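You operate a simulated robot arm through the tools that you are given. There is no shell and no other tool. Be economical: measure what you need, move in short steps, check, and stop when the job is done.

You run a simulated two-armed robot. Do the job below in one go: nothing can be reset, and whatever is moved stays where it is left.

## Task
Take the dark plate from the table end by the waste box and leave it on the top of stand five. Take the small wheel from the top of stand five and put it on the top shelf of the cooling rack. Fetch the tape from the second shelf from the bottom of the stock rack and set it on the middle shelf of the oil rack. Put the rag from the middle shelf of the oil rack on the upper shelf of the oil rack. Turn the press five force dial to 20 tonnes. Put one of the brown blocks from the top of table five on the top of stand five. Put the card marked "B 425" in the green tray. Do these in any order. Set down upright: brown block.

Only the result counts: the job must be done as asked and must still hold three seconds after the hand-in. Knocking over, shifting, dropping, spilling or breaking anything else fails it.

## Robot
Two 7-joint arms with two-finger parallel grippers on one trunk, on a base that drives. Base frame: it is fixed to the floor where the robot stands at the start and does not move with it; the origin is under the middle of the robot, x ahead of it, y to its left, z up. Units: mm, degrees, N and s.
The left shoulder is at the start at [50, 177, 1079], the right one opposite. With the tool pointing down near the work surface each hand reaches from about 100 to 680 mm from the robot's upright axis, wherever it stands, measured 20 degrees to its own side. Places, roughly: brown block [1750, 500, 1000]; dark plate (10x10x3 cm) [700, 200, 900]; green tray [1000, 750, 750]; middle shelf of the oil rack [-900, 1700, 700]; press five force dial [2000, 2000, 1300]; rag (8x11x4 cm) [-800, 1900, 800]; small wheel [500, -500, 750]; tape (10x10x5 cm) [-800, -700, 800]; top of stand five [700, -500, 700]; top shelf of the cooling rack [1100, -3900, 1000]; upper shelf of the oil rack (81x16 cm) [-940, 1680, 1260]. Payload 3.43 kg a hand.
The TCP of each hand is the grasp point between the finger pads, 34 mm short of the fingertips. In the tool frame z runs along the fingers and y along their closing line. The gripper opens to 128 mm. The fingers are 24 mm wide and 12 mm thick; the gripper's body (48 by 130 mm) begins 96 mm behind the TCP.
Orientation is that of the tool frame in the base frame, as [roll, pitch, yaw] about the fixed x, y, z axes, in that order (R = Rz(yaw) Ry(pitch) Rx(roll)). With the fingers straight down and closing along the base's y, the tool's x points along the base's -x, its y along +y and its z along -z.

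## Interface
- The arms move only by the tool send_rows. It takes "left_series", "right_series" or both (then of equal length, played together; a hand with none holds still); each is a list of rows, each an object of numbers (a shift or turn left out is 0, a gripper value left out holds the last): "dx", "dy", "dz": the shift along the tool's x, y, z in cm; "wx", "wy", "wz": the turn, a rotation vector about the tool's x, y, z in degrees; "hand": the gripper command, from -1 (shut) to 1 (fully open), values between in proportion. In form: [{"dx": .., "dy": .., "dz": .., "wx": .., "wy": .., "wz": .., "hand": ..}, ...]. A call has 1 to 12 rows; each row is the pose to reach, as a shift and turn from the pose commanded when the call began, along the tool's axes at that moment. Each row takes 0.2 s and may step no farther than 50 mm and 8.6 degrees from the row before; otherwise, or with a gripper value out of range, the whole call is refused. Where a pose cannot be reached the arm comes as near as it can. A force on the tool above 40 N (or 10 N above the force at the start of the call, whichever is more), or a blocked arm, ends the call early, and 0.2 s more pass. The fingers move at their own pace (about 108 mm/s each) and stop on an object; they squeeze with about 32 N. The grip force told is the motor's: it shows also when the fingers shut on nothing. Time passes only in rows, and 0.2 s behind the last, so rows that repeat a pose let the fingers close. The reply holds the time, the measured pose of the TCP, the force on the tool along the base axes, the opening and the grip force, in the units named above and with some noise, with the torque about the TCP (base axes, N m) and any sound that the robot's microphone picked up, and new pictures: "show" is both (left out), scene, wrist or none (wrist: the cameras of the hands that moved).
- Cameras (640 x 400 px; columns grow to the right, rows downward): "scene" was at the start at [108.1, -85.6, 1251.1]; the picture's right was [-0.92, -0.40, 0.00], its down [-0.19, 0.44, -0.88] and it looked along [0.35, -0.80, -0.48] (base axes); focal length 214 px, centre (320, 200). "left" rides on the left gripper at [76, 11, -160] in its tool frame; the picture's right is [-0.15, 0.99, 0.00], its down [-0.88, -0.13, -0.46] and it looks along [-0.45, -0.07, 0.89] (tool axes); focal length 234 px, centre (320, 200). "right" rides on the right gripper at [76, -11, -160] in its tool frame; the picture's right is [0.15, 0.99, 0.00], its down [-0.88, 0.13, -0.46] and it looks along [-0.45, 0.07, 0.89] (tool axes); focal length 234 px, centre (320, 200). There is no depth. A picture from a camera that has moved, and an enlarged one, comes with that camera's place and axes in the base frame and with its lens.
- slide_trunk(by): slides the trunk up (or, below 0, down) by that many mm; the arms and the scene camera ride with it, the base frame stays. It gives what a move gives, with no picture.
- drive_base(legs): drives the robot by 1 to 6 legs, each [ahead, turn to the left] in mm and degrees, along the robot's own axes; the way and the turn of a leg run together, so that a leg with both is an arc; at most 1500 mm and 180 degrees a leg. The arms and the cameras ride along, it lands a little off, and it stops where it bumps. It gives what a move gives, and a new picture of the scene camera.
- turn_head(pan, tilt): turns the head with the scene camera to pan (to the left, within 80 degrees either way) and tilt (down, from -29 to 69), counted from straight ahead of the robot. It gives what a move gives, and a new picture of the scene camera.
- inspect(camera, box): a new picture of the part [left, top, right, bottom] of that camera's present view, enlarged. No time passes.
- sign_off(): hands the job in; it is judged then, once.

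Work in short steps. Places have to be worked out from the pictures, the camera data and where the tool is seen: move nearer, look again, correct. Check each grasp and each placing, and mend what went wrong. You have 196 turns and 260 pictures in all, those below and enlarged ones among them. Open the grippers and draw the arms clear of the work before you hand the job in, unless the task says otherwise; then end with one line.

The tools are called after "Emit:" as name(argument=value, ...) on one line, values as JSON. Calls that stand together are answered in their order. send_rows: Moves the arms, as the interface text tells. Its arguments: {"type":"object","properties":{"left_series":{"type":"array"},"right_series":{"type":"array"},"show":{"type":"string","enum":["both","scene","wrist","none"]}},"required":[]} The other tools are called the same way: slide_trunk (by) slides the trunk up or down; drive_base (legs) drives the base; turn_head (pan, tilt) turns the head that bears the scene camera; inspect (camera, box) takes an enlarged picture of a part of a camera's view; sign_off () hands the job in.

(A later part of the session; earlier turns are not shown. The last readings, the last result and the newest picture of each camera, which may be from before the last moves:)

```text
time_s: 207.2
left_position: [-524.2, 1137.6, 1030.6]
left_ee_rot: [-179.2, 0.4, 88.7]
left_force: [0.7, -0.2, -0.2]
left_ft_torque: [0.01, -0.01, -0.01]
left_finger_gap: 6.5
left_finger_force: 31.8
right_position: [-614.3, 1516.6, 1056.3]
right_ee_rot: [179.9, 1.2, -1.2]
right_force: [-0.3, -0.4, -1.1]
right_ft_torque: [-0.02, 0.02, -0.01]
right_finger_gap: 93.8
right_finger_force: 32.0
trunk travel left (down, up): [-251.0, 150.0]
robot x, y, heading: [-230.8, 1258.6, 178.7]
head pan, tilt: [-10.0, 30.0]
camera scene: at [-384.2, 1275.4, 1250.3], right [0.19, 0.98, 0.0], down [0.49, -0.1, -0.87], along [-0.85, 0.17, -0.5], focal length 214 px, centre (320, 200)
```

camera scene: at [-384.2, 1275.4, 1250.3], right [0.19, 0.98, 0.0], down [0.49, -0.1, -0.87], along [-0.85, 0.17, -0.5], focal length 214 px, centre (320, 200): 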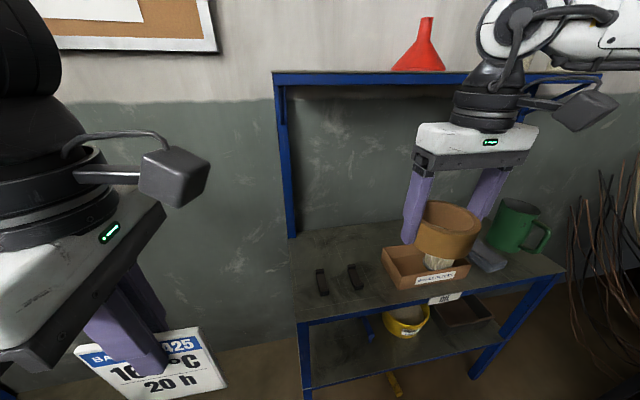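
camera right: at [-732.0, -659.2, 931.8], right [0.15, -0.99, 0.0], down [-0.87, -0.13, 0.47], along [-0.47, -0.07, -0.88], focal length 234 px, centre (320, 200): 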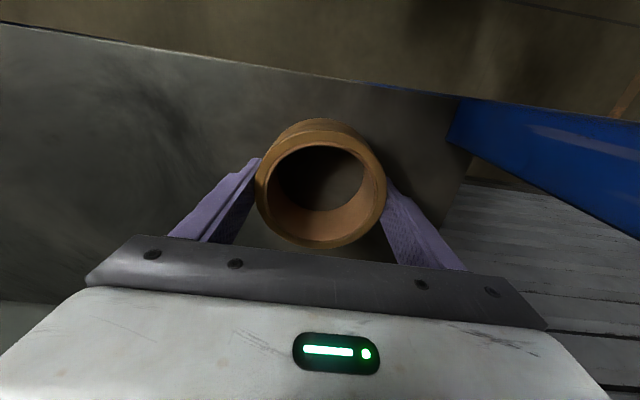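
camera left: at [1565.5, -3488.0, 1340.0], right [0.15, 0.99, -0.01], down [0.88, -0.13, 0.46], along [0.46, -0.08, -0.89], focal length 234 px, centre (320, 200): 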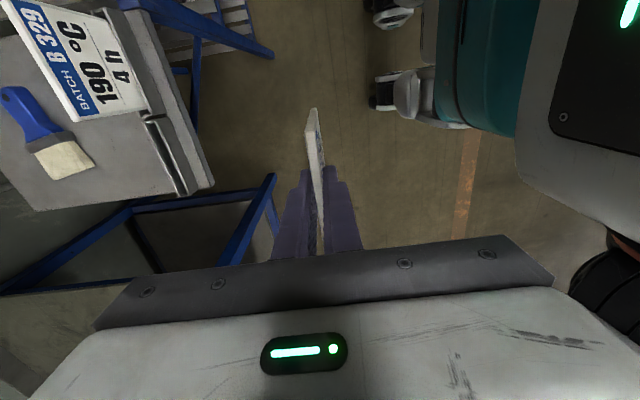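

Clear target at (−905,1420). I first shift the hand left, then lower the trunk 170 mm and drive 90 mm forward.

Emit:
send_rows(right_series=[{"dy": 4}, {"dy": 8}, {"dy": 10}], show="none")

Emit:
slide_trunk(by=-170)

Emit:
drive_base(legs=[[90, 0]])

Emit:
send_rows(right_series=[{"dx": -4}, {"dx": -8}, {"dx": -12}, {"dx": -16}, {"dx": -19.5}], show="both")

```text
time_s: 208.0
left_position: [-525.4, 1139.6, 1032.0]
left_ee_rot: [-179.1, 0.4, 88.7]
left_force: [-0.4, -0.4, -0.9]
left_ft_torque: [0.02, -0.01, 0.02]
left_finger_gap: 6.5
left_finger_force: 31.6
right_position: [-615.8, 1412.8, 1055.0]
right_ee_rot: [179.8, 1.1, -1.2]
right_force: [-1.0, 0.1, -1.1]
right_ft_torque: [0.0, -0.02, 0.03]
right_finger_gap: 93.8
right_finger_force: 32.0
trunk travel left (down, up): [-251.0, 150.0]
robot x, y, heading: [-227.4, 1258.0, 178.9]
head pan, tilt: [-10.0, 30.0]
```

```text
time_s: 209.9
left_position: [-524.9, 1138.8, 861.2]
left_ee_rot: [-179.1, 0.3, 88.7]
left_force: [-0.3, -0.4, -0.3]
left_ft_torque: [0.0, 0.0, -0.02]
left_finger_gap: 6.4
left_finger_force: 32.5
right_position: [-616.6, 1413.8, 886.8]
right_ee_rot: [179.9, 1.1, -1.2]
right_force: [-0.2, -0.2, -1.1]
right_ft_torque: [-0.05, 0.02, -0.03]
right_finger_gap: 93.8
right_finger_force: 32.6
trunk travel left (down, up): [-81.0, 320.0]
robot x, y, heading: [-227.6, 1260.3, 178.7]
head pan, tilt: [-10.0, 30.0]
```

```text
time_s: 211.0
left_position: [-611.9, 1140.3, 862.3]
left_ee_rot: [-179.2, 0.4, 88.8]
left_force: [0.7, 0.3, -0.5]
left_ft_torque: [-0.02, 0.03, -0.02]
left_finger_gap: 6.3
left_finger_force: 32.4
right_position: [-704.2, 1414.2, 885.0]
right_ee_rot: [179.9, 1.1, -1.2]
right_force: [0.7, 0.9, -1.2]
right_ft_torque: [-0.02, 0.0, 0.0]
right_finger_gap: 93.9
right_finger_force: 32.8
trunk travel left (down, up): [-81.0, 320.0]
robot x, y, heading: [-315.3, 1257.9, 179.0]
head pan, tilt: [-10.0, 30.0]
camera scene: at [-472.3, 1277.2, 1080.2], right [0.19, 0.98, 0.0], down [0.49, -0.1, -0.87], along [-0.85, 0.17, -0.5], focal length 214 px, centre (320, 200)
```

scene: 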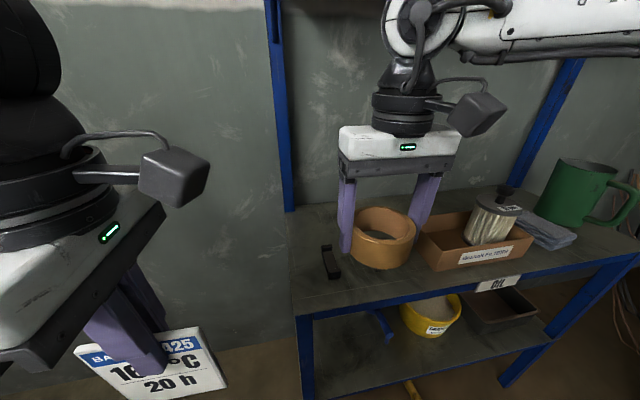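

```text
time_s: 212.2
left_position: [-613.8, 1140.0, 861.7]
left_ee_rot: [-179.2, 0.4, 88.7]
left_force: [0.3, -0.5, -1.3]
left_ft_torque: [0.04, -0.03, -0.03]
left_finger_gap: 6.3
left_finger_force: 32.3
right_position: [-826.5, 1465.2, 853.9]
right_ee_rot: [179.8, 1.2, -1.3]
right_force: [-0.3, 0.1, -0.6]
right_ft_torque: [-0.01, 0.03, 0.0]
right_finger_gap: 93.9
right_finger_force: 32.0
right hand out of reach, approached as far as the arm can: row 2, 3, 4, 5
trunk travel left (down, up): [-81.0, 320.0]
robot x, y, heading: [-316.5, 1260.4, 178.7]
head pan, tilt: [-10.0, 30.0]
camera scene: at [-472.4, 1277.3, 1080.2], right [0.19, 0.98, 0.0], down [0.49, -0.1, -0.87], along [-0.85, 0.17, -0.5], focal length 214 px, centre (320, 200)
camera right: at [-747.0, 1474.5, 1010.5], right [0.12, -0.99, 0.0], down [-0.87, -0.11, 0.47], along [-0.47, -0.06, -0.88], focal length 234 px, centre (320, 200)
```

scene: 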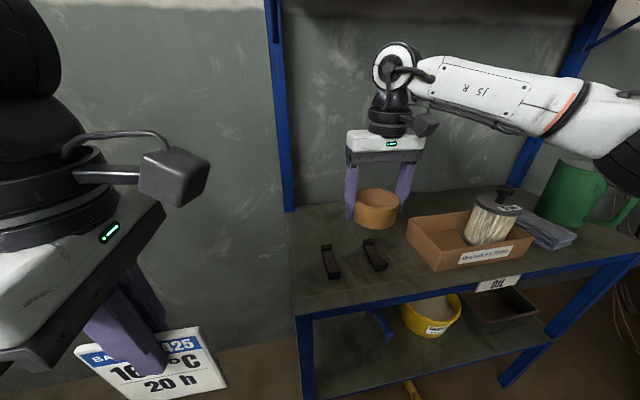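
right: 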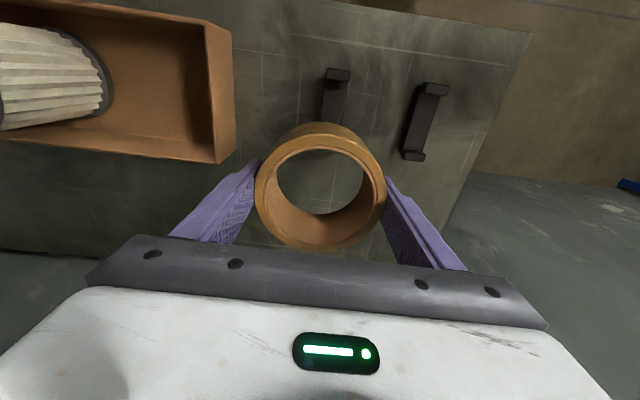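

Reach is limited with the trunk this low. I draw back 10 cm, raise the trunk 130 mm and lower the hand by the same with the arm.

Emit:
send_rows(right_series=[{"dx": 4, "dy": 1}, {"dx": 8, "dy": 2}, {"dx": 11, "dy": 3}], show="none")

Emit:
slide_trunk(by=130)

Emit:
send_rows(right_series=[{"dz": 4}, {"dz": 8}, {"dz": 12}, {"dz": 14}], show="none")

```text
time_s: 213.0
left_position: [-613.2, 1139.5, 862.3]
left_ee_rot: [-179.1, 0.4, 88.8]
left_force: [0.1, 0.0, -0.5]
left_ft_torque: [0.0, -0.06, -0.01]
left_finger_gap: 6.3
left_finger_force: 32.2
right_position: [-718.0, 1432.0, 852.2]
right_ee_rot: [179.8, 1.1, -1.2]
right_force: [0.6, -0.6, -1.5]
right_ft_torque: [-0.02, 0.01, -0.01]
right_finger_gap: 94.0
right_finger_force: 32.4
trunk travel left (down, up): [-81.0, 320.0]
robot x, y, heading: [-316.6, 1258.1, 178.6]
head pan, tilt: [-10.0, 30.0]
```

```text
time_s: 214.6
left_position: [-613.0, 1139.8, 992.2]
left_ee_rot: [-179.2, 0.4, 88.8]
left_force: [0.4, -0.6, -1.0]
left_ft_torque: [0.02, -0.02, 0.03]
left_finger_gap: 6.4
left_finger_force: 31.9
right_position: [-717.7, 1431.5, 982.4]
right_ee_rot: [179.9, 1.1, -1.3]
right_force: [-0.1, -0.2, -0.6]
right_ft_torque: [0.03, 0.01, 0.02]
right_finger_gap: 94.0
right_finger_force: 32.1
trunk travel left (down, up): [-211.0, 190.0]
robot x, y, heading: [-316.1, 1263.4, 178.9]
head pan, tilt: [-10.0, 30.0]
```

```text
time_s: 215.6
left_position: [-613.3, 1141.1, 991.6]
left_ee_rot: [-179.1, 0.5, 88.7]
left_force: [-0.1, -0.4, 0.4]
left_ft_torque: [0.01, 0.02, -0.02]
left_finger_gap: 6.4
left_finger_force: 32.0
right_position: [-719.8, 1433.0, 842.6]
right_ee_rot: [179.9, 1.1, -1.2]
right_force: [-0.2, 0.2, -1.9]
right_ft_torque: [-0.05, -0.02, 0.0]
right_finger_gap: 93.4
right_finger_force: 32.0
trunk travel left (down, up): [-211.0, 190.0]
robot x, y, heading: [-312.6, 1259.5, 178.8]
head pan, tilt: [-10.0, 30.0]
```

Now forward again to x≈−905.

Emit:
send_rows(right_series=[{"dx": -4}, {"dx": -8}, {"dx": -12}, {"dx": -16}, {"dx": -18.5}], show="both")

```text
time_s: 216.8
left_position: [-611.1, 1139.8, 991.6]
left_ee_rot: [-179.2, 0.5, 88.8]
left_force: [0.0, -1.1, -0.8]
left_ft_torque: [0.0, 0.0, 0.01]
left_finger_gap: 6.2
left_finger_force: 32.0
right_position: [-846.8, 1479.1, 857.9]
right_ee_rot: [179.9, 1.2, -1.3]
right_force: [-0.4, -0.7, -0.1]
right_ft_torque: [0.01, 0.02, -0.01]
right_finger_gap: 94.0
right_finger_force: 31.9
right hand out of reach, approached as far as the arm can: row 3, 4, 5
trunk travel left (down, up): [-211.0, 190.0]
robot x, y, heading: [-315.0, 1255.7, 179.0]
head pan, tilt: [-10.0, 30.0]
camera scene: at [-472.3, 1277.2, 1210.3], right [0.19, 0.98, 0.0], down [0.49, -0.1, -0.87], along [-0.85, 0.17, -0.5], focal length 214 px, centre (320, 200)
camera right: at [-767.0, 1489.0, 1015.7], right [0.13, -0.99, 0.0], down [-0.87, -0.11, 0.47], along [-0.47, -0.06, -0.88], focal length 234 px, centre (320, 200)
```

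scene: 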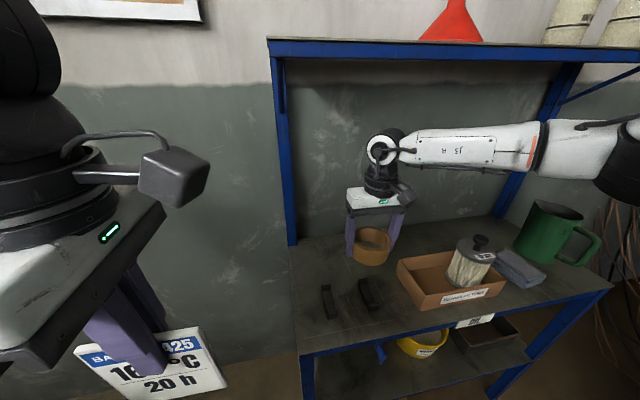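
right: 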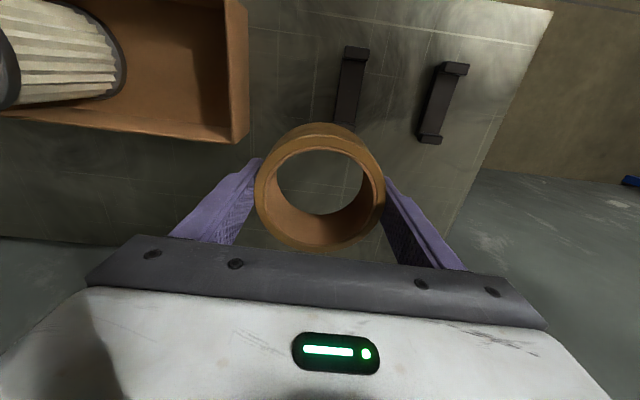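

The arm can't go further inward here, so I use the base: turn left 4° and go 45 mm ahead, which brings the tape to about (−905,1440).

Emit:
drive_base(legs=[[0, 4], [45, 0]])

Emit:
inspect(camera="right", box=[0, 0, 640, 400])

```text
time_s: 218.1
left_position: [-649.4, 1118.3, 990.9]
left_ee_rot: [-179.1, 0.5, 92.6]
left_force: [-0.5, -0.2, -0.4]
left_ft_torque: [0.01, 0.0, 0.0]
left_finger_gap: 6.4
left_finger_force: 32.0
right_position: [-904.2, 1439.9, 858.3]
right_ee_rot: [179.8, 1.2, 2.7]
right_force: [-0.2, 0.0, -1.4]
right_ft_torque: [-0.01, 0.01, 0.01]
right_finger_gap: 93.6
right_finger_force: 32.6
trunk travel left (down, up): [-211.0, 190.0]
robot x, y, heading: [-355.9, 1258.3, -177.3]
head pan, tilt: [-10.0, 30.0]
camera scene: at [-518.3, 1264.3, 1210.2], right [0.13, 0.99, 0.0], down [0.5, -0.06, -0.87], along [-0.86, 0.11, -0.5], focal length 214 px, centre (320, 200)
```

scene: 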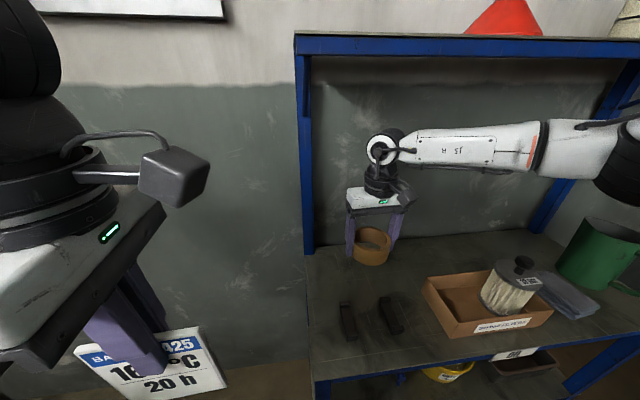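

```text
1.00 times, centred on (320, 200) of right (not enlarged: the box is as wide or as high as the picture)
camera zoom: at [-826.3, 1455.4, 1015.5], right [0.19, -0.98, 0.0], down [-0.86, -0.17, 0.47], along [-0.47, -0.09, -0.88], focal length 234 px, centre (320, 200)
```

zoom: 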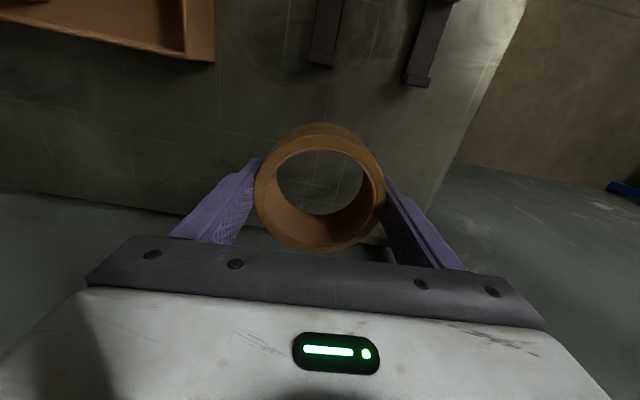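

Clear spot under the tape. I lower step by step to contact (~TCP 788).

Emit:
send_rows(right_series=[{"dz": 3}, {"dz": 5.5}, {"dz": 6.2}, {"dz": 6.7}, {"dz": 7.2}, {"dz": 7.7}, {"dz": 8.2}], show="both")

```text
time_s: 219.7
left_position: [-648.6, 1118.8, 991.7]
left_ee_rot: [-179.1, 0.4, 92.6]
left_force: [1.1, 0.0, -1.2]
left_ft_torque: [0.0, -0.02, 0.01]
left_finger_gap: 6.5
left_finger_force: 32.2
right_position: [-889.7, 1453.0, 784.8]
right_ee_rot: [179.7, 1.4, 2.7]
right_force: [0.0, -0.4, -0.7]
right_ft_torque: [-0.02, -0.01, -0.03]
right_finger_gap: 93.9
right_finger_force: 32.2
right hand out of reach, approached as far as the arm can: row 1, 2, 3, 4, 5, 6, 7
trunk travel left (down, up): [-211.0, 190.0]
robot x, y, heading: [-361.3, 1260.9, -177.3]
head pan, tilt: [-10.0, 30.0]
camera scene: at [-517.9, 1264.3, 1210.3], right [0.13, 0.99, 0.0], down [0.5, -0.06, -0.87], along [-0.86, 0.11, -0.5], focal length 214 px, centre (320, 200)
camera right: at [-811.1, 1468.8, 942.5], right [0.19, -0.98, 0.0], down [-0.86, -0.17, 0.48], along [-0.47, -0.09, -0.88], focal length 234 px, centre (320, 200)
```

scene: 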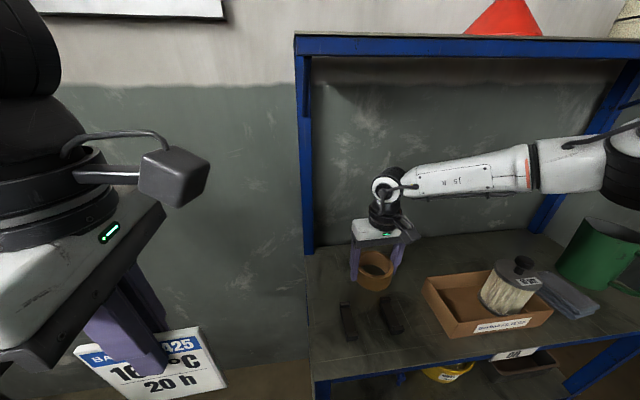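
right: 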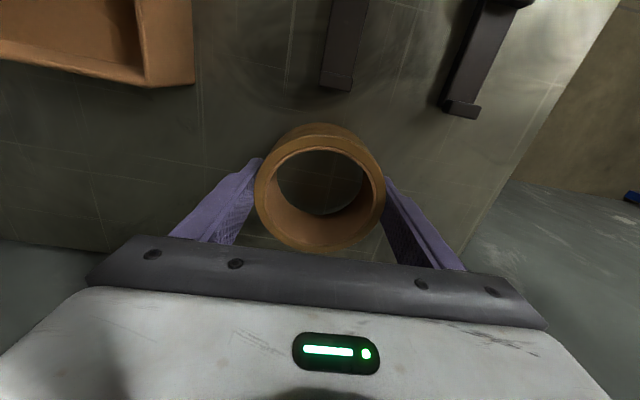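

No contact yet; continue down.

Emit:
send_rows(right_series=[{"dz": 0.5}, {"dz": 1.0}, {"dz": 1.5}, {"dz": 2.0}, {"dz": 2.5}, {"dz": 3.0}, {"dz": 3.5}, {"dz": 4.0}], show="wrist")

```text
time_s: 220.9
left_position: [-646.2, 1117.5, 993.0]
left_ee_rot: [-179.0, 0.4, 92.6]
left_force: [0.1, -0.1, -2.0]
left_ft_torque: [0.02, 0.02, -0.03]
left_finger_gap: 6.4
left_finger_force: 32.1
right_position: [-886.8, 1456.9, 773.7]
right_ee_rot: [179.7, 2.3, 2.6]
right_force: [8.4, -1.5, 18.4]
right_ft_torque: [1.01, -0.47, -0.52]
right_finger_gap: 93.8
right_finger_force: 32.3
right hand out of reach, approached as far as the arm can: row 2, 3, 4, 5, 6
trunk travel left (down, up): [-211.0, 190.0]
robot x, y, heading: [-358.1, 1254.6, -177.2]
head pan, tilt: [-10.0, 30.0]
stopped in row 6 (right hand): the force on the tool passed its limit at 45 N (the readings are from after the stop); the commanded pose is now the measured one
camera right: at [-805.1, 1472.8, 930.5], right [0.19, -0.98, 0.0], down [-0.86, -0.17, 0.49], along [-0.48, -0.1, -0.87], focal length 234 px, centre (320, 200)
```

right: 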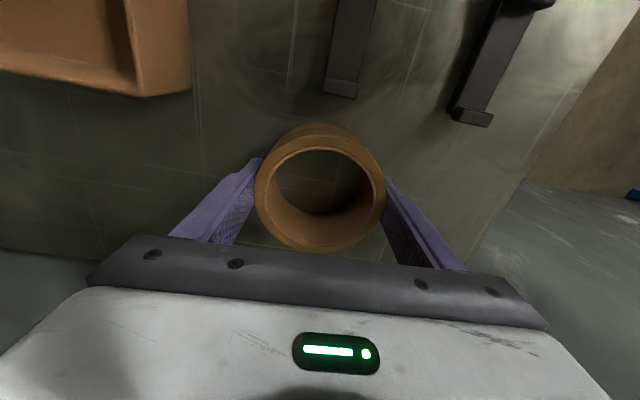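

Contact at TCP ~774. Ease up, release, and rise.

Emit:
send_rows(right_series=[{"dz": -0.3}, {"dz": -0.3, "hand": 0.8}, {"dz": -0.3}, {"dz": -0.3}, {"dz": -3}, {"dz": -6}, {"dz": -9}], show="both")

```text
time_s: 222.5
left_position: [-647.6, 1118.3, 991.1]
left_ee_rot: [-179.1, 0.4, 92.6]
left_force: [0.0, -0.3, -0.3]
left_ft_torque: [0.01, 0.04, 0.03]
left_finger_gap: 6.6
left_finger_force: 32.1
right_position: [-884.0, 1457.7, 860.6]
right_ee_rot: [179.6, 2.1, 2.7]
right_force: [-0.1, 0.1, -0.7]
right_ft_torque: [0.01, -0.02, 0.01]
right_finger_gap: 115.4
right_finger_force: 0.0
trunk travel left (down, up): [-211.0, 190.0]
robot x, y, heading: [-356.4, 1256.1, -177.3]
head pan, tilt: [-10.0, 30.0]
camera scene: at [-517.6, 1264.1, 1210.3], right [0.13, 0.99, 0.0], down [0.5, -0.06, -0.87], along [-0.86, 0.11, -0.5], focal length 214 px, centre (320, 200)
camera right: at [-802.5, 1473.4, 1016.6], right [0.19, -0.98, 0.0], down [-0.86, -0.17, 0.49], along [-0.48, -0.1, -0.87], focal length 234 px, centre (320, 200)
```

scene: 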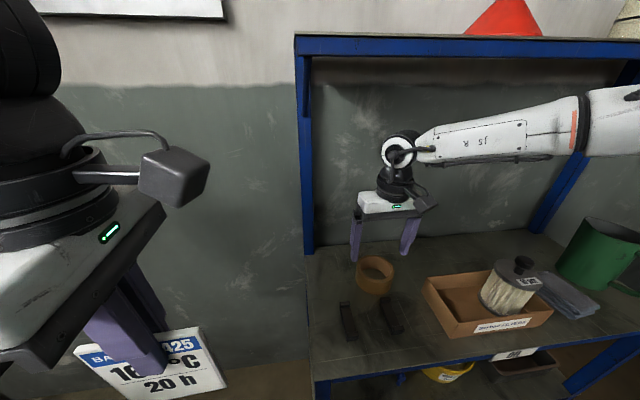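
right: 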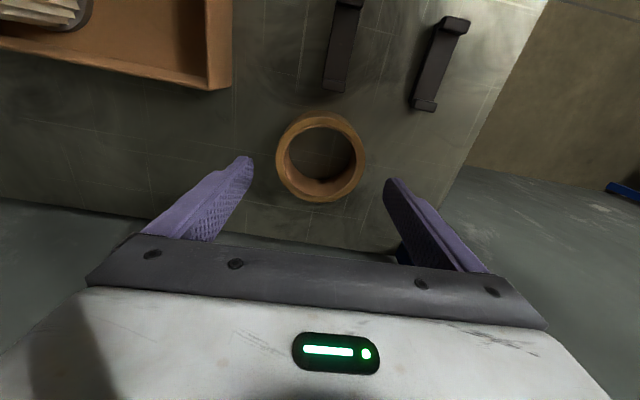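

Tape is on the middle shelf. I draw the hand in and drive over to the rag.

Emit:
send_rows(right_series=[{"dx": 4}, {"dx": 8}, {"dx": 12}, {"dx": 15}], show="none")

Emit:
drive_base(legs=[[-250, 0], [0, -92], [400, 0], [0, 90], [120, 0]])

Emit:
inspect(camera="right", box=[0, 0, 640, 400])

```text
time_s: 223.5
left_position: [-647.2, 1117.8, 992.0]
left_ee_rot: [-179.1, 0.3, 92.6]
left_force: [0.7, 0.5, 0.6]
left_ft_torque: [0.04, 0.0, 0.0]
left_finger_gap: 6.3
left_finger_force: 31.9
right_position: [-735.4, 1467.7, 856.9]
right_ee_rot: [179.5, 2.2, 2.6]
right_force: [0.1, -0.5, 0.8]
right_ft_torque: [0.01, 0.0, 0.01]
right_finger_gap: 115.4
right_finger_force: 0.1
trunk travel left (down, up): [-211.0, 190.0]
robot x, y, heading: [-360.9, 1256.7, -177.4]
head pan, tilt: [-10.0, 30.0]
```

```text
time_s: 236.0
left_position: [-534.7, 1534.8, 992.0]
left_ee_rot: [-179.1, 0.4, 91.1]
left_force: [0.2, 0.2, -0.6]
left_ft_torque: [-0.03, -0.01, -0.01]
left_finger_gap: 6.3
left_finger_force: 32.0
right_position: [-611.8, 1886.5, 856.7]
right_ee_rot: [179.6, 2.1, 1.3]
right_force: [-0.4, 0.2, 0.1]
right_ft_torque: [0.0, -0.03, -0.01]
right_finger_gap: 115.2
right_finger_force: 0.1
trunk travel left (down, up): [-211.0, 190.0]
robot x, y, heading: [-240.1, 1673.2, -178.8]
head pan, tilt: [-10.0, 30.0]
camera scene: at [-399.5, 1678.4, 1210.2], right [0.15, 0.99, 0.0], down [0.49, -0.07, -0.87], along [-0.86, 0.13, -0.5], focal length 214 px, centre (320, 200)
```

scene: 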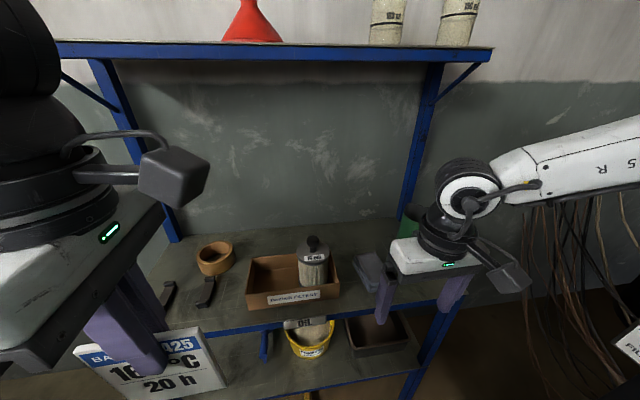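

```text
1.00 times, centred on (320, 200) of right (not enlarged: the box is as wide or as high as the picture)
camera zoom: at [-530.8, 1899.6, 1012.8], right [0.17, -0.99, 0.0], down [-0.86, -0.15, 0.49], along [-0.48, -0.08, -0.87], focal length 234 px, centre (320, 200)
```

zoom: 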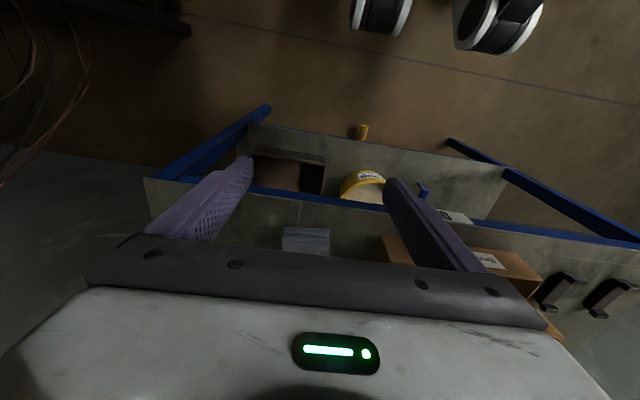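

Rag centre ≈(−778,1875), lying lengthwise in depth, between box (y≤1790) and mug (y≥1955). I advance with the gap at ~100 mm.

Emit:
send_rows(right_series=[{"dx": -4, "dy": 0.3, "hand": 0.55}, {"dx": -8, "dy": 0.6}, {"dx": -12, "dy": 0.8}, {"dx": -14, "dy": 0.8}], show="both")

```text
time_s: 237.0
left_position: [-533.8, 1536.0, 991.3]
left_ee_rot: [-179.1, 0.4, 91.2]
left_force: [0.2, 0.7, -0.6]
left_ft_torque: [-0.01, 0.0, 0.03]
left_finger_gap: 6.2
left_finger_force: 32.3
right_position: [-752.3, 1877.0, 864.2]
right_ee_rot: [179.5, 2.1, 1.3]
right_force: [0.4, 0.3, -0.4]
right_ft_torque: [-0.04, 0.03, -0.01]
right_finger_gap: 99.2
right_finger_force: 0.0
trunk travel left (down, up): [-211.0, 190.0]
robot x, y, heading: [-244.6, 1667.6, -178.6]
head pan, tilt: [-10.0, 30.0]
camera scene: at [-399.2, 1678.4, 1210.3], right [0.15, 0.99, 0.0], down [0.49, -0.07, -0.87], along [-0.86, 0.13, -0.5], focal length 214 px, centre (320, 200)
camera right: at [-671.0, 1889.8, 1019.4], right [0.17, -0.99, 0.0], down [-0.86, -0.15, 0.49], along [-0.48, -0.09, -0.87], focal length 234 px, centre (320, 200)
```

scene: 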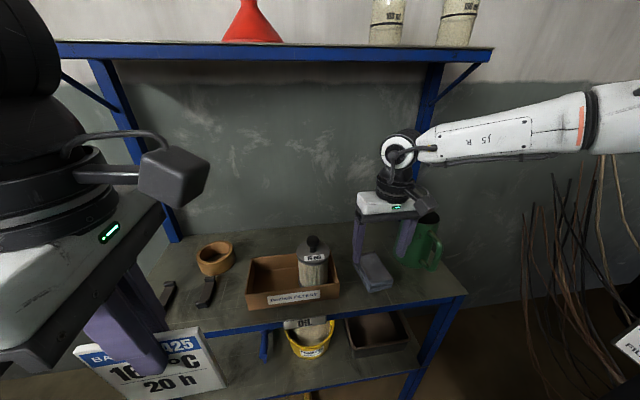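
right: 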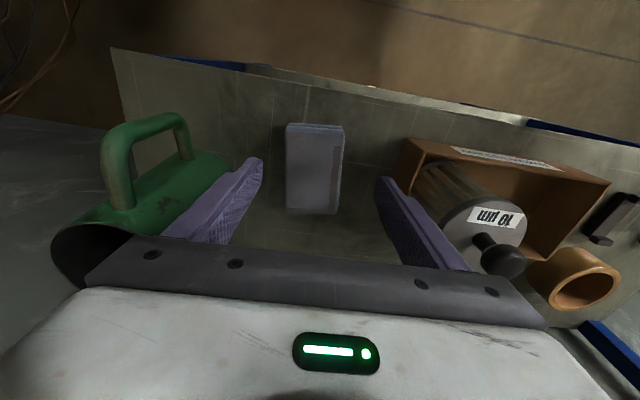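

Rag centred at (−766,1878), well aligned. I lower to z≈780 and close.

Emit:
send_rows(right_series=[{"dx": -0.7, "dz": 3}, {"dx": -1.3, "dz": 6}, {"dx": -1.3, "dz": 8.2}, {"dx": -1.3, "dz": 8.2, "hand": -1}, {"dx": -1.3, "dz": 8.2}, {"dx": -1.3, "dz": 8.2}], show="wrist")

```text
time_s: 238.4
left_position: [-533.1, 1535.6, 991.3]
left_ee_rot: [-179.0, 0.4, 91.2]
left_force: [0.1, -0.5, -0.2]
left_ft_torque: [0.0, 0.01, -0.04]
left_finger_gap: 6.4
left_finger_force: 31.7
right_position: [-768.0, 1873.3, 780.5]
right_ee_rot: [179.5, 2.4, 1.3]
right_force: [0.2, -0.6, 1.1]
right_ft_torque: [0.02, 0.06, 0.04]
right_finger_gap: 69.2
right_finger_force: 32.2
trunk travel left (down, up): [-211.0, 190.0]
robot x, y, heading: [-237.5, 1667.7, -178.6]
head pan, tilt: [-10.0, 30.0]
camera right: at [-685.3, 1888.3, 936.5], right [0.17, -0.99, 0.0], down [-0.86, -0.15, 0.49], along [-0.48, -0.09, -0.87], focal length 234 px, centre (320, 200)
```

right: 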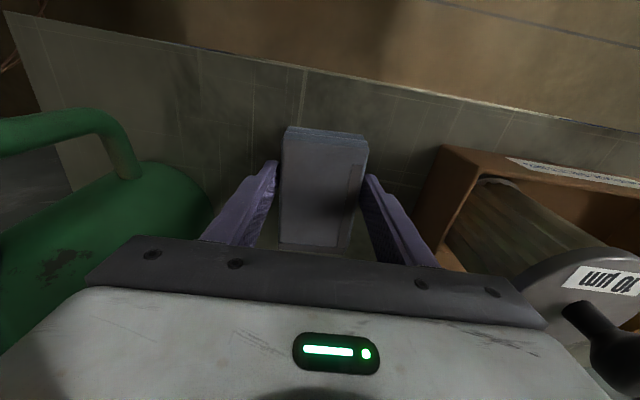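

Rag gripped. Lift, back out, and raise the trunk fully.

Emit:
send_rows(right_series=[{"dz": -3}, {"dz": -7}, {"dz": -10}, {"dx": 2, "dz": -11}], show="none")

Emit:
drive_base(legs=[[-200, 0]])

Emit:
slide_trunk(by=189)

Emit:
drive_base(legs=[[0, 90], [440, 0], [0, -91], [200, 0]])

```text
time_s: 239.4
left_position: [-533.1, 1535.0, 991.7]
left_ee_rot: [-179.1, 0.4, 91.2]
left_force: [0.2, -1.1, -0.9]
left_ft_torque: [0.01, -0.02, -0.02]
left_finger_gap: 6.5
left_finger_force: 31.4
right_position: [-743.6, 1876.2, 890.9]
right_ee_rot: [179.6, 2.2, 1.4]
right_force: [0.7, -0.2, -0.8]
right_ft_torque: [-0.04, -0.02, 0.01]
right_finger_gap: 69.3
right_finger_force: 31.8
trunk travel left (down, up): [-211.0, 190.0]
robot x, y, heading: [-237.3, 1669.1, -178.6]
head pan, tilt: [-10.0, 30.0]
```

```text
time_s: 241.0
left_position: [-333.9, 1539.0, 991.4]
left_ee_rot: [-179.1, 0.3, 91.4]
left_force: [0.8, 0.4, -0.6]
left_ft_torque: [-0.03, 0.02, 0.0]
left_finger_gap: 6.3
left_finger_force: 32.1
right_position: [-545.4, 1880.3, 890.7]
right_ee_rot: [179.6, 2.3, 1.4]
right_force: [-0.6, 0.3, 0.2]
right_ft_torque: [0.0, -0.01, 0.0]
right_finger_gap: 69.1
right_finger_force: 31.7
trunk travel left (down, up): [-211.0, 190.0]
robot x, y, heading: [-45.4, 1671.4, -178.5]
head pan, tilt: [-10.0, 30.0]
camera scene: at [-199.7, 1683.1, 1210.4], right [0.15, 0.99, 0.0], down [0.49, -0.07, -0.87], along [-0.86, 0.13, -0.5], focal length 214 px, centre (320, 200)
```

scene: 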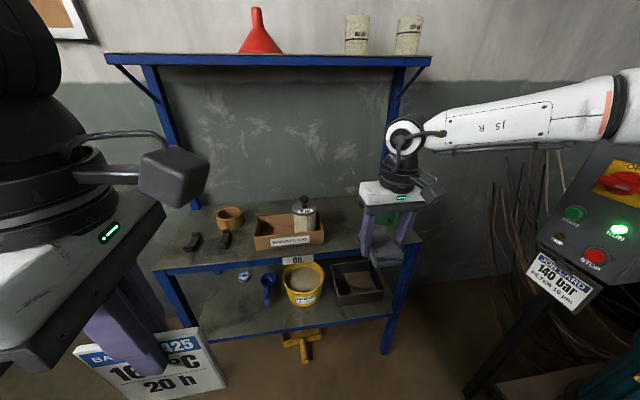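

```text
time_s: 243.1
left_position: [-333.5, 1540.4, 1180.0]
left_ee_rot: [-179.1, 0.4, 91.4]
left_force: [0.3, -0.2, 0.3]
left_ft_torque: [0.0, 0.02, 0.01]
left_finger_gap: 6.3
left_finger_force: 31.9
right_position: [-545.9, 1880.2, 1078.3]
right_ee_rot: [179.6, 2.0, 1.5]
right_force: [1.0, 1.5, -1.0]
right_ft_torque: [0.01, -0.02, 0.03]
right_finger_gap: 69.0
right_finger_force: 31.5
trunk travel left (down, up): [-400.0, 1.0]
robot x, y, heading: [-39.2, 1676.5, -178.4]
head pan, tilt: [-10.0, 30.0]
```

```text
time_s: 254.6
left_position: [-527.5, 1113.0, 1180.3]
left_ee_rot: [-179.1, 0.4, 89.2]
left_force: [0.0, 0.2, -0.4]
left_ft_torque: [0.0, -0.06, 0.03]
left_finger_gap: 6.4
left_finger_force: 32.0
right_position: [-727.1, 1460.5, 1078.1]
right_ee_rot: [179.6, 2.1, -0.7]
right_force: [0.1, -0.9, -1.3]
right_ft_torque: [-0.02, -0.07, 0.03]
right_finger_gap: 68.9
right_finger_force: 31.9
trunk travel left (down, up): [-400.0, 1.0]
robot x, y, heading: [-231.2, 1235.8, 179.4]
head pan, tilt: [-10.0, 30.0]
camera scene: at [-388.5, 1250.6, 1399.2], right [0.18, 0.98, 0.0], down [0.49, -0.09, -0.87], along [-0.85, 0.16, -0.5], focal length 214 px, centre (320, 200)
```

scene: 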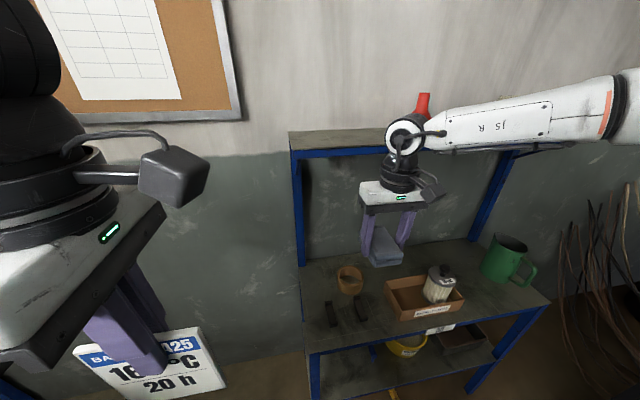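

Upper shelf: front x≈−853, back ≈−1032, free to the left of the funnel around y≈1440. I pull the hand back a little and raise it above shelf height.

Emit:
send_rows(right_series=[{"dx": 4}, {"dx": 8, "dz": -2}, {"dx": 9, "dy": 0.5, "dz": -6.5}, {"dx": 9, "dy": 1, "dz": -11}, {"dx": 9, "dy": 1.5, "dz": -15.5}, {"dx": 9, "dy": 2, "dz": -20}, {"dx": 9, "dy": 2, "dz": -24}, {"dx": 9, "dy": 2, "dz": -27}], show="scene")

```text
time_s: 256.4
left_position: [-527.1, 1112.6, 1179.4]
left_ee_rot: [-179.2, 0.4, 89.2]
left_force: [0.3, 0.0, -0.8]
left_ft_torque: [-0.04, 0.01, 0.03]
left_finger_gap: 6.1
left_finger_force: 32.0
right_position: [-625.9, 1443.8, 1347.9]
right_ee_rot: [179.6, 2.1, -0.7]
right_force: [0.6, -0.1, -0.4]
right_ft_torque: [0.04, -0.04, 0.0]
right_finger_gap: 68.8
right_finger_force: 32.5
trunk travel left (down, up): [-400.0, 1.0]
robot x, y, heading: [-229.5, 1231.9, 179.2]
head pan, tilt: [-10.0, 30.0]
camera scene: at [-388.1, 1250.4, 1399.2], right [0.18, 0.98, 0.0], down [0.49, -0.09, -0.87], along [-0.85, 0.16, -0.5], focal length 214 px, centre (320, 200)
```

scene: 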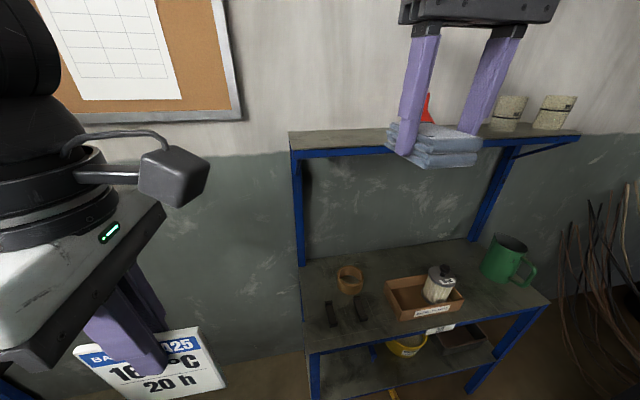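

Drive 160 mm ahead, then extend over the shelf.

Emit:
drive_base(legs=[[160, 0]])

Emit:
send_rows(right_series=[{"dx": -4}, {"dx": -8}, {"dx": -12}, {"dx": -15.5, "dz": 1}], show="both")

```text
time_s: 257.9
left_position: [-687.1, 1114.0, 1181.4]
left_ee_rot: [-179.2, 0.4, 89.2]
left_force: [-0.8, -0.5, -0.7]
left_ft_torque: [0.01, -0.05, 0.0]
left_finger_gap: 6.3
left_finger_force: 31.8
right_position: [-786.0, 1445.4, 1346.2]
right_ee_rot: [179.4, 2.2, -0.7]
right_force: [0.3, 0.1, -0.9]
right_ft_torque: [0.0, -0.04, 0.03]
right_finger_gap: 69.1
right_finger_force: 32.1
trunk travel left (down, up): [-400.0, 1.0]
robot x, y, heading: [-390.5, 1240.8, 179.0]
head pan, tilt: [-10.0, 30.0]
camera scene: at [-548.0, 1252.4, 1399.2], right [0.18, 0.98, 0.0], down [0.49, -0.09, -0.87], along [-0.85, 0.16, -0.5], focal length 214 px, centre (320, 200)
```

scene: 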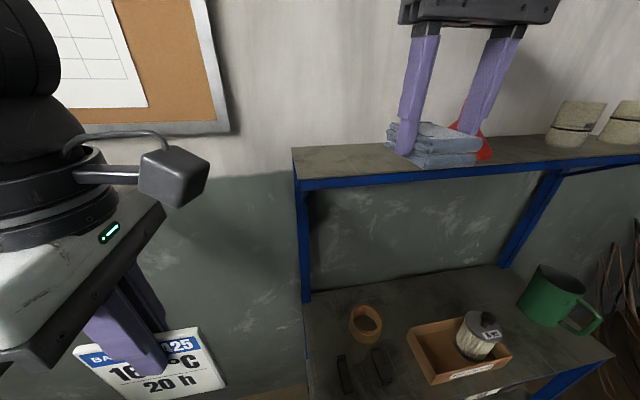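

```text
time_s: 258.9
left_position: [-686.9, 1114.3, 1180.8]
left_ee_rot: [-179.1, 0.5, 89.3]
left_force: [-0.5, -0.2, 0.6]
left_ft_torque: [0.02, -0.03, -0.02]
left_finger_gap: 6.3
left_finger_force: 32.4
right_position: [-880.8, 1489.2, 1301.5]
right_ee_rot: [179.4, 2.1, -0.7]
right_force: [-0.1, -0.5, -0.7]
right_ft_torque: [-0.03, -0.02, 0.0]
right_finger_gap: 68.8
right_finger_force: 32.3
right hand out of reach, approached as far as the arm can: row 1, 2, 3, 4
trunk travel left (down, up): [-400.0, 1.0]
robot x, y, heading: [-390.5, 1236.4, 179.2]
head pan, tilt: [-10.0, 30.0]
camera scene: at [-548.0, 1252.9, 1399.2], right [0.18, 0.98, 0.0], down [0.49, -0.09, -0.87], along [-0.85, 0.16, -0.5], focal length 214 px, centre (320, 200)
camera right: at [-798.5, 1500.8, 1456.8], right [0.14, -0.99, 0.0], down [-0.86, -0.12, 0.49], along [-0.49, -0.07, -0.87], focal length 234 px, centre (320, 200)
```

scene: 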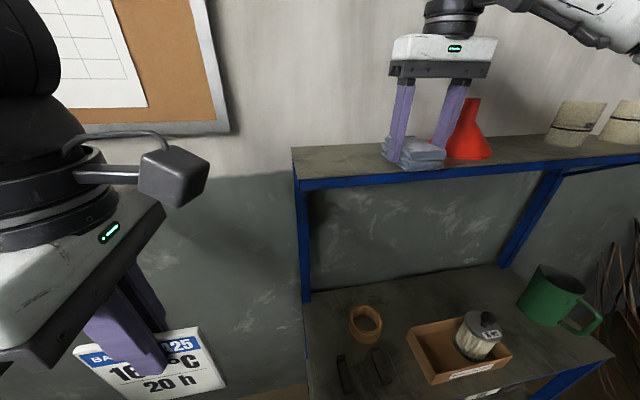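
right: 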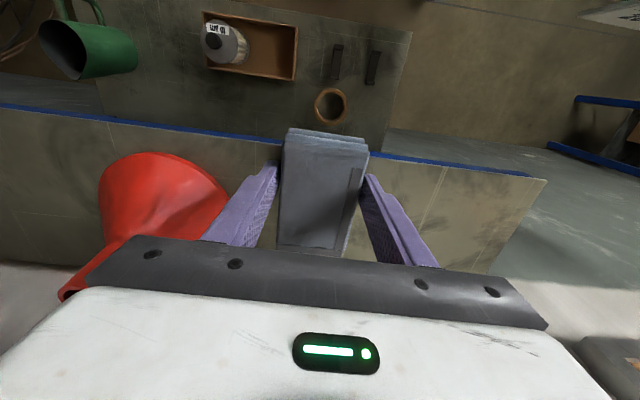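

The hand got to (−881,1489,1301), close to the funnel. I raise it 2 cm, and use the base: turn left 5° to move away from the funnel and deeper.

Emit:
send_rows(right_series=[{"dz": -1, "dx": 0.5}, {"dz": -2, "dx": 1}], show="none")

Emit:
drive_base(legs=[[0, 6]])

Emit:
inspect(camera="right", box=[0, 0, 640, 400])

```text
time_s: 259.5
left_position: [-686.0, 1114.9, 1180.8]
left_ee_rot: [-179.1, 0.3, 89.2]
left_force: [-0.6, -0.3, 0.4]
left_ft_torque: [0.01, -0.01, 0.0]
left_finger_gap: 6.6
left_finger_force: 32.2
right_position: [-866.7, 1492.0, 1319.6]
right_ee_rot: [179.4, 2.3, -0.7]
right_force: [-0.2, -0.4, -1.1]
right_ft_torque: [0.01, 0.01, 0.01]
right_finger_gap: 68.9
right_finger_force: 32.5
trunk travel left (down, up): [-400.0, 1.0]
robot x, y, heading: [-391.7, 1236.2, 179.2]
head pan, tilt: [-10.0, 30.0]
```

```text
time_s: 260.4
left_position: [-672.6, 1084.3, 1180.9]
left_ee_rot: [-179.1, 0.4, 95.0]
left_force: [-0.5, -0.6, -0.8]
left_ft_torque: [0.05, 0.02, 0.0]
left_finger_gap: 6.3
left_finger_force: 31.6
right_position: [-889.4, 1440.3, 1319.8]
right_ee_rot: [179.5, 2.2, 5.0]
right_force: [-0.6, 0.0, -0.6]
right_ft_torque: [0.06, 0.0, 0.04]
right_finger_gap: 69.1
right_finger_force: 32.2
trunk travel left (down, up): [-400.0, 1.0]
robot x, y, heading: [-389.1, 1232.7, -174.6]
head pan, tilt: [-10.0, 30.0]
camera scene: at [-548.2, 1235.5, 1399.3], right [0.08, 1.0, 0.0], down [0.5, -0.04, -0.87], along [-0.86, 0.07, -0.5], focal length 214 px, centre (320, 200)
```

scene: 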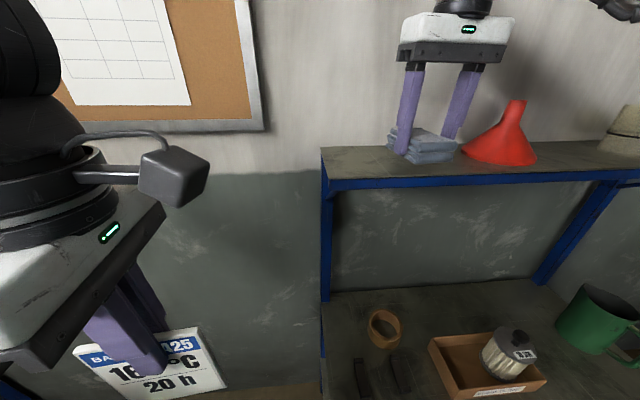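

```text
1.00 times, centred on (320, 200) of right (not enlarged: the box is as wide or as high as the picture)
camera zoom: at [-809.2, 1459.9, 1475.3], right [0.23, -0.97, 0.0], down [-0.85, -0.2, 0.49], along [-0.48, -0.12, -0.87], focal length 234 px, centre (320, 200)
```

zoom: 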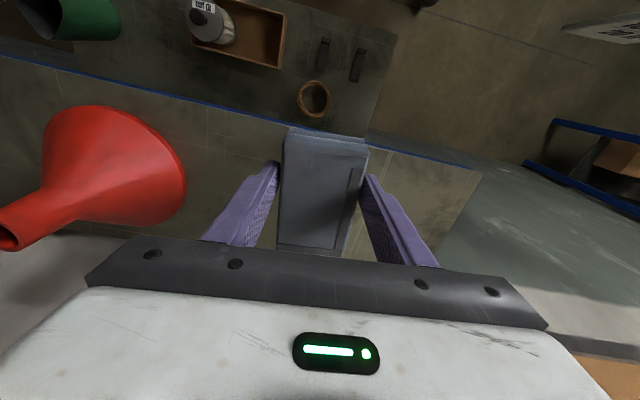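

Shelf front edge is at x≈−863; the rag needs ~4 cm more depth. I tilt the hand 8° forward to gain reach and extend.

Emit:
send_rows(right_series=[{"wy": -4}, {"wy": -8}, {"wy": -8, "dx": -2}, {"wy": -8, "dx": -4}, {"wy": -8, "dx": -5}], show="none")

Emit:
drive_base(legs=[[20, 0]])

Emit:
inspect(camera="right", box=[0, 0, 640, 400])

```text
time_s: 261.6
left_position: [-672.0, 1084.5, 1181.5]
left_ee_rot: [-179.2, 0.3, 95.0]
left_force: [0.4, -0.7, -0.2]
left_ft_torque: [0.01, 0.0, 0.01]
left_finger_gap: 6.2
left_finger_force: 31.9
right_position: [-931.9, 1441.6, 1317.8]
right_ee_rot: [179.5, 10.1, 5.0]
right_force: [0.3, -0.9, 0.2]
right_ft_torque: [0.04, 0.05, 0.0]
right_finger_gap: 68.9
right_finger_force: 31.8
right hand out of reach, approached as far as the arm can: row 5
trunk travel left (down, up): [-400.0, 1.0]
robot x, y, heading: [-389.8, 1235.2, -175.0]
head pan, tilt: [-10.0, 30.0]
```

```text
time_s: 262.4
left_position: [-693.8, 1083.8, 1180.0]
left_ee_rot: [-179.2, 0.4, 95.0]
left_force: [-0.1, -0.1, -0.6]
left_ft_torque: [0.02, -0.02, -0.02]
left_finger_gap: 6.1
left_finger_force: 31.8
right_position: [-953.4, 1440.0, 1315.9]
right_ee_rot: [179.5, 10.1, 5.1]
right_force: [-0.2, -0.6, -0.1]
right_ft_torque: [0.01, -0.04, 0.01]
right_finger_gap: 68.9
right_finger_force: 31.7
trunk travel left (down, up): [-400.0, 1.0]
robot x, y, heading: [-410.1, 1235.5, -174.9]
head pan, tilt: [-10.0, 30.0]
camera scene: at [-568.9, 1234.6, 1399.2], right [0.08, 1.0, 0.0], down [0.5, -0.04, -0.87], along [-0.86, 0.07, -0.5], focal length 214 px, centre (320, 200)
```

scene: 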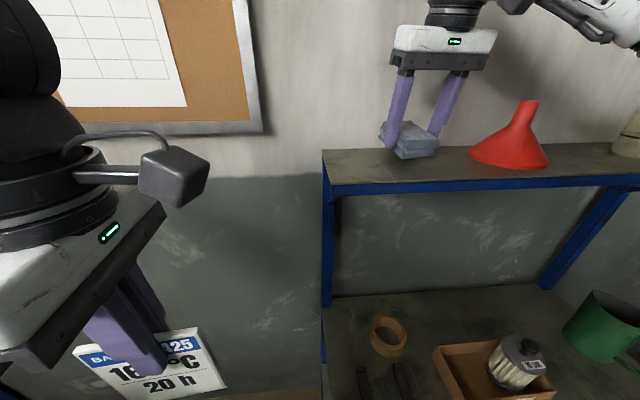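

```text
1.00 times, centred on (320, 200) of right (not enlarged: the box is as wide or as high as the picture)
camera zoom: at [-852.0, 1461.1, 1458.4], right [0.23, -0.97, -0.02], down [-0.77, -0.2, 0.61], along [-0.59, -0.13, -0.8], focal length 234 px, centre (320, 200)
```

zoom: 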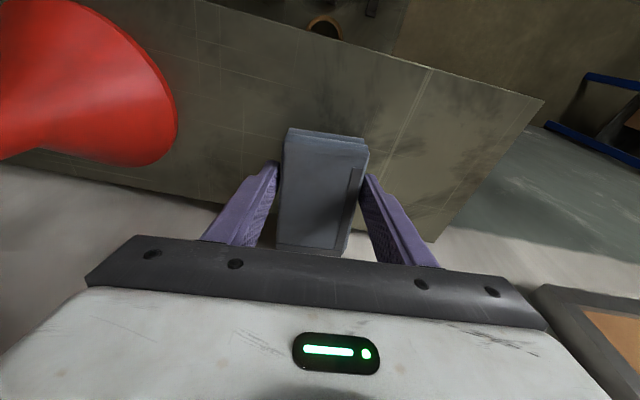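

Good position (−953,1440). I lower straight down (slightly back) until contact.

Emit:
send_rows(right_series=[{"dz": 0.6, "dx": 0.4}, {"dz": 1.0, "dx": 0.7}, {"dz": 1.4, "dx": 0.8}, {"dz": 1.8, "dx": 0.9}, {"dz": 2.2, "dx": 1.0}, {"dz": 2.6, "dx": 1.0}, {"dz": 3.0, "dx": 1.1}, {"dz": 3.4, "dx": 1.2}], show="scene")

```text
time_s: 263.8
left_position: [-692.3, 1082.2, 1179.7]
left_ee_rot: [-179.0, 0.4, 95.0]
left_force: [0.4, -0.2, -0.2]
left_ft_torque: [-0.01, 0.0, 0.02]
left_finger_gap: 6.3
left_finger_force: 31.8
right_position: [-945.7, 1439.5, 1296.7]
right_ee_rot: [179.1, 11.1, 5.0]
right_force: [3.7, -0.2, 8.9]
right_ft_torque: [0.32, -0.42, -0.15]
right_finger_gap: 68.9
right_finger_force: 32.4
trunk travel left (down, up): [-400.0, 1.0]
robot x, y, heading: [-412.0, 1234.2, -174.6]
head pan, tilt: [-10.0, 30.0]
stopped in row 6 (right hand): the force on the tool passed its limit at 42 N (the readings are from after the stop); the commanded pose is now the measured one
camera scene: at [-566.9, 1234.1, 1398.9], right [0.08, 1.0, 0.0], down [0.5, -0.04, -0.87], along [-0.86, 0.07, -0.5], focal length 214 px, centre (320, 200)
```

scene: 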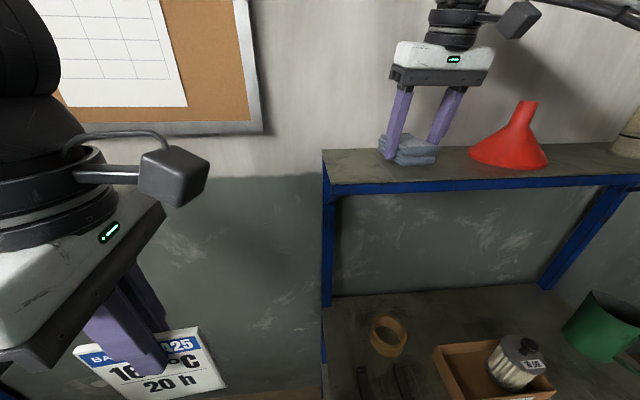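

Contact at z≈1297. I release gently, then rise and withdraw.

Emit:
send_rows(right_series=[{"hand": -0.2}, {"hand": 0.3}, {"hand": 0.4}, {"dz": -3}, {"dz": -6}], show="both")

```text
time_s: 264.9
left_position: [-691.7, 1082.9, 1181.2]
left_ee_rot: [-179.1, 0.5, 95.0]
left_force: [0.8, 1.4, -1.1]
left_ft_torque: [-0.01, -0.03, -0.02]
left_finger_gap: 6.4
left_finger_force: 31.9
right_position: [-931.8, 1446.6, 1347.8]
right_ee_rot: [179.2, 11.0, 4.9]
right_force: [0.2, 0.0, -0.4]
right_ft_torque: [-0.01, -0.02, 0.01]
right_finger_gap: 89.7
right_finger_force: 0.0
right hand out of reach, approached as far as the arm can: row 5
trunk travel left (down, up): [-400.0, 1.0]
robot x, y, heading: [-410.7, 1239.1, -174.6]
head pan, tilt: [-10.0, 30.0]
camera scene: at [-568.4, 1235.0, 1399.2], right [0.08, 1.0, 0.0], down [0.5, -0.04, -0.87], along [-0.86, 0.07, -0.5], focal length 214 px, centre (320, 200)
camera right: at [-829.0, 1466.9, 1490.8], right [0.23, -0.97, -0.02], down [-0.76, -0.19, 0.62], along [-0.6, -0.13, -0.79], focal length 234 px, centre (320, 200)
```

scene: 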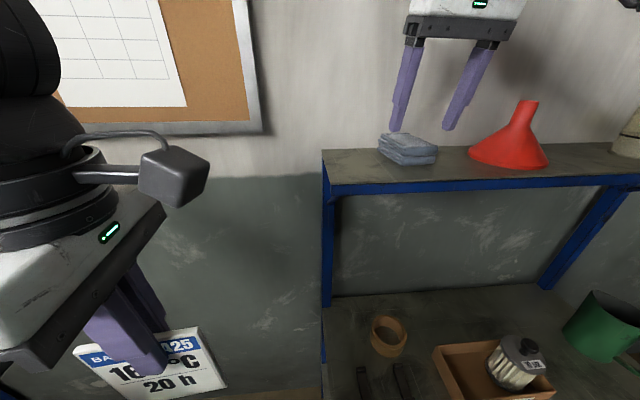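
right: 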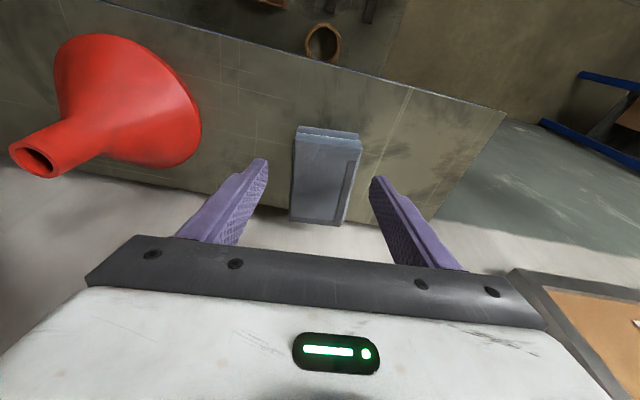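

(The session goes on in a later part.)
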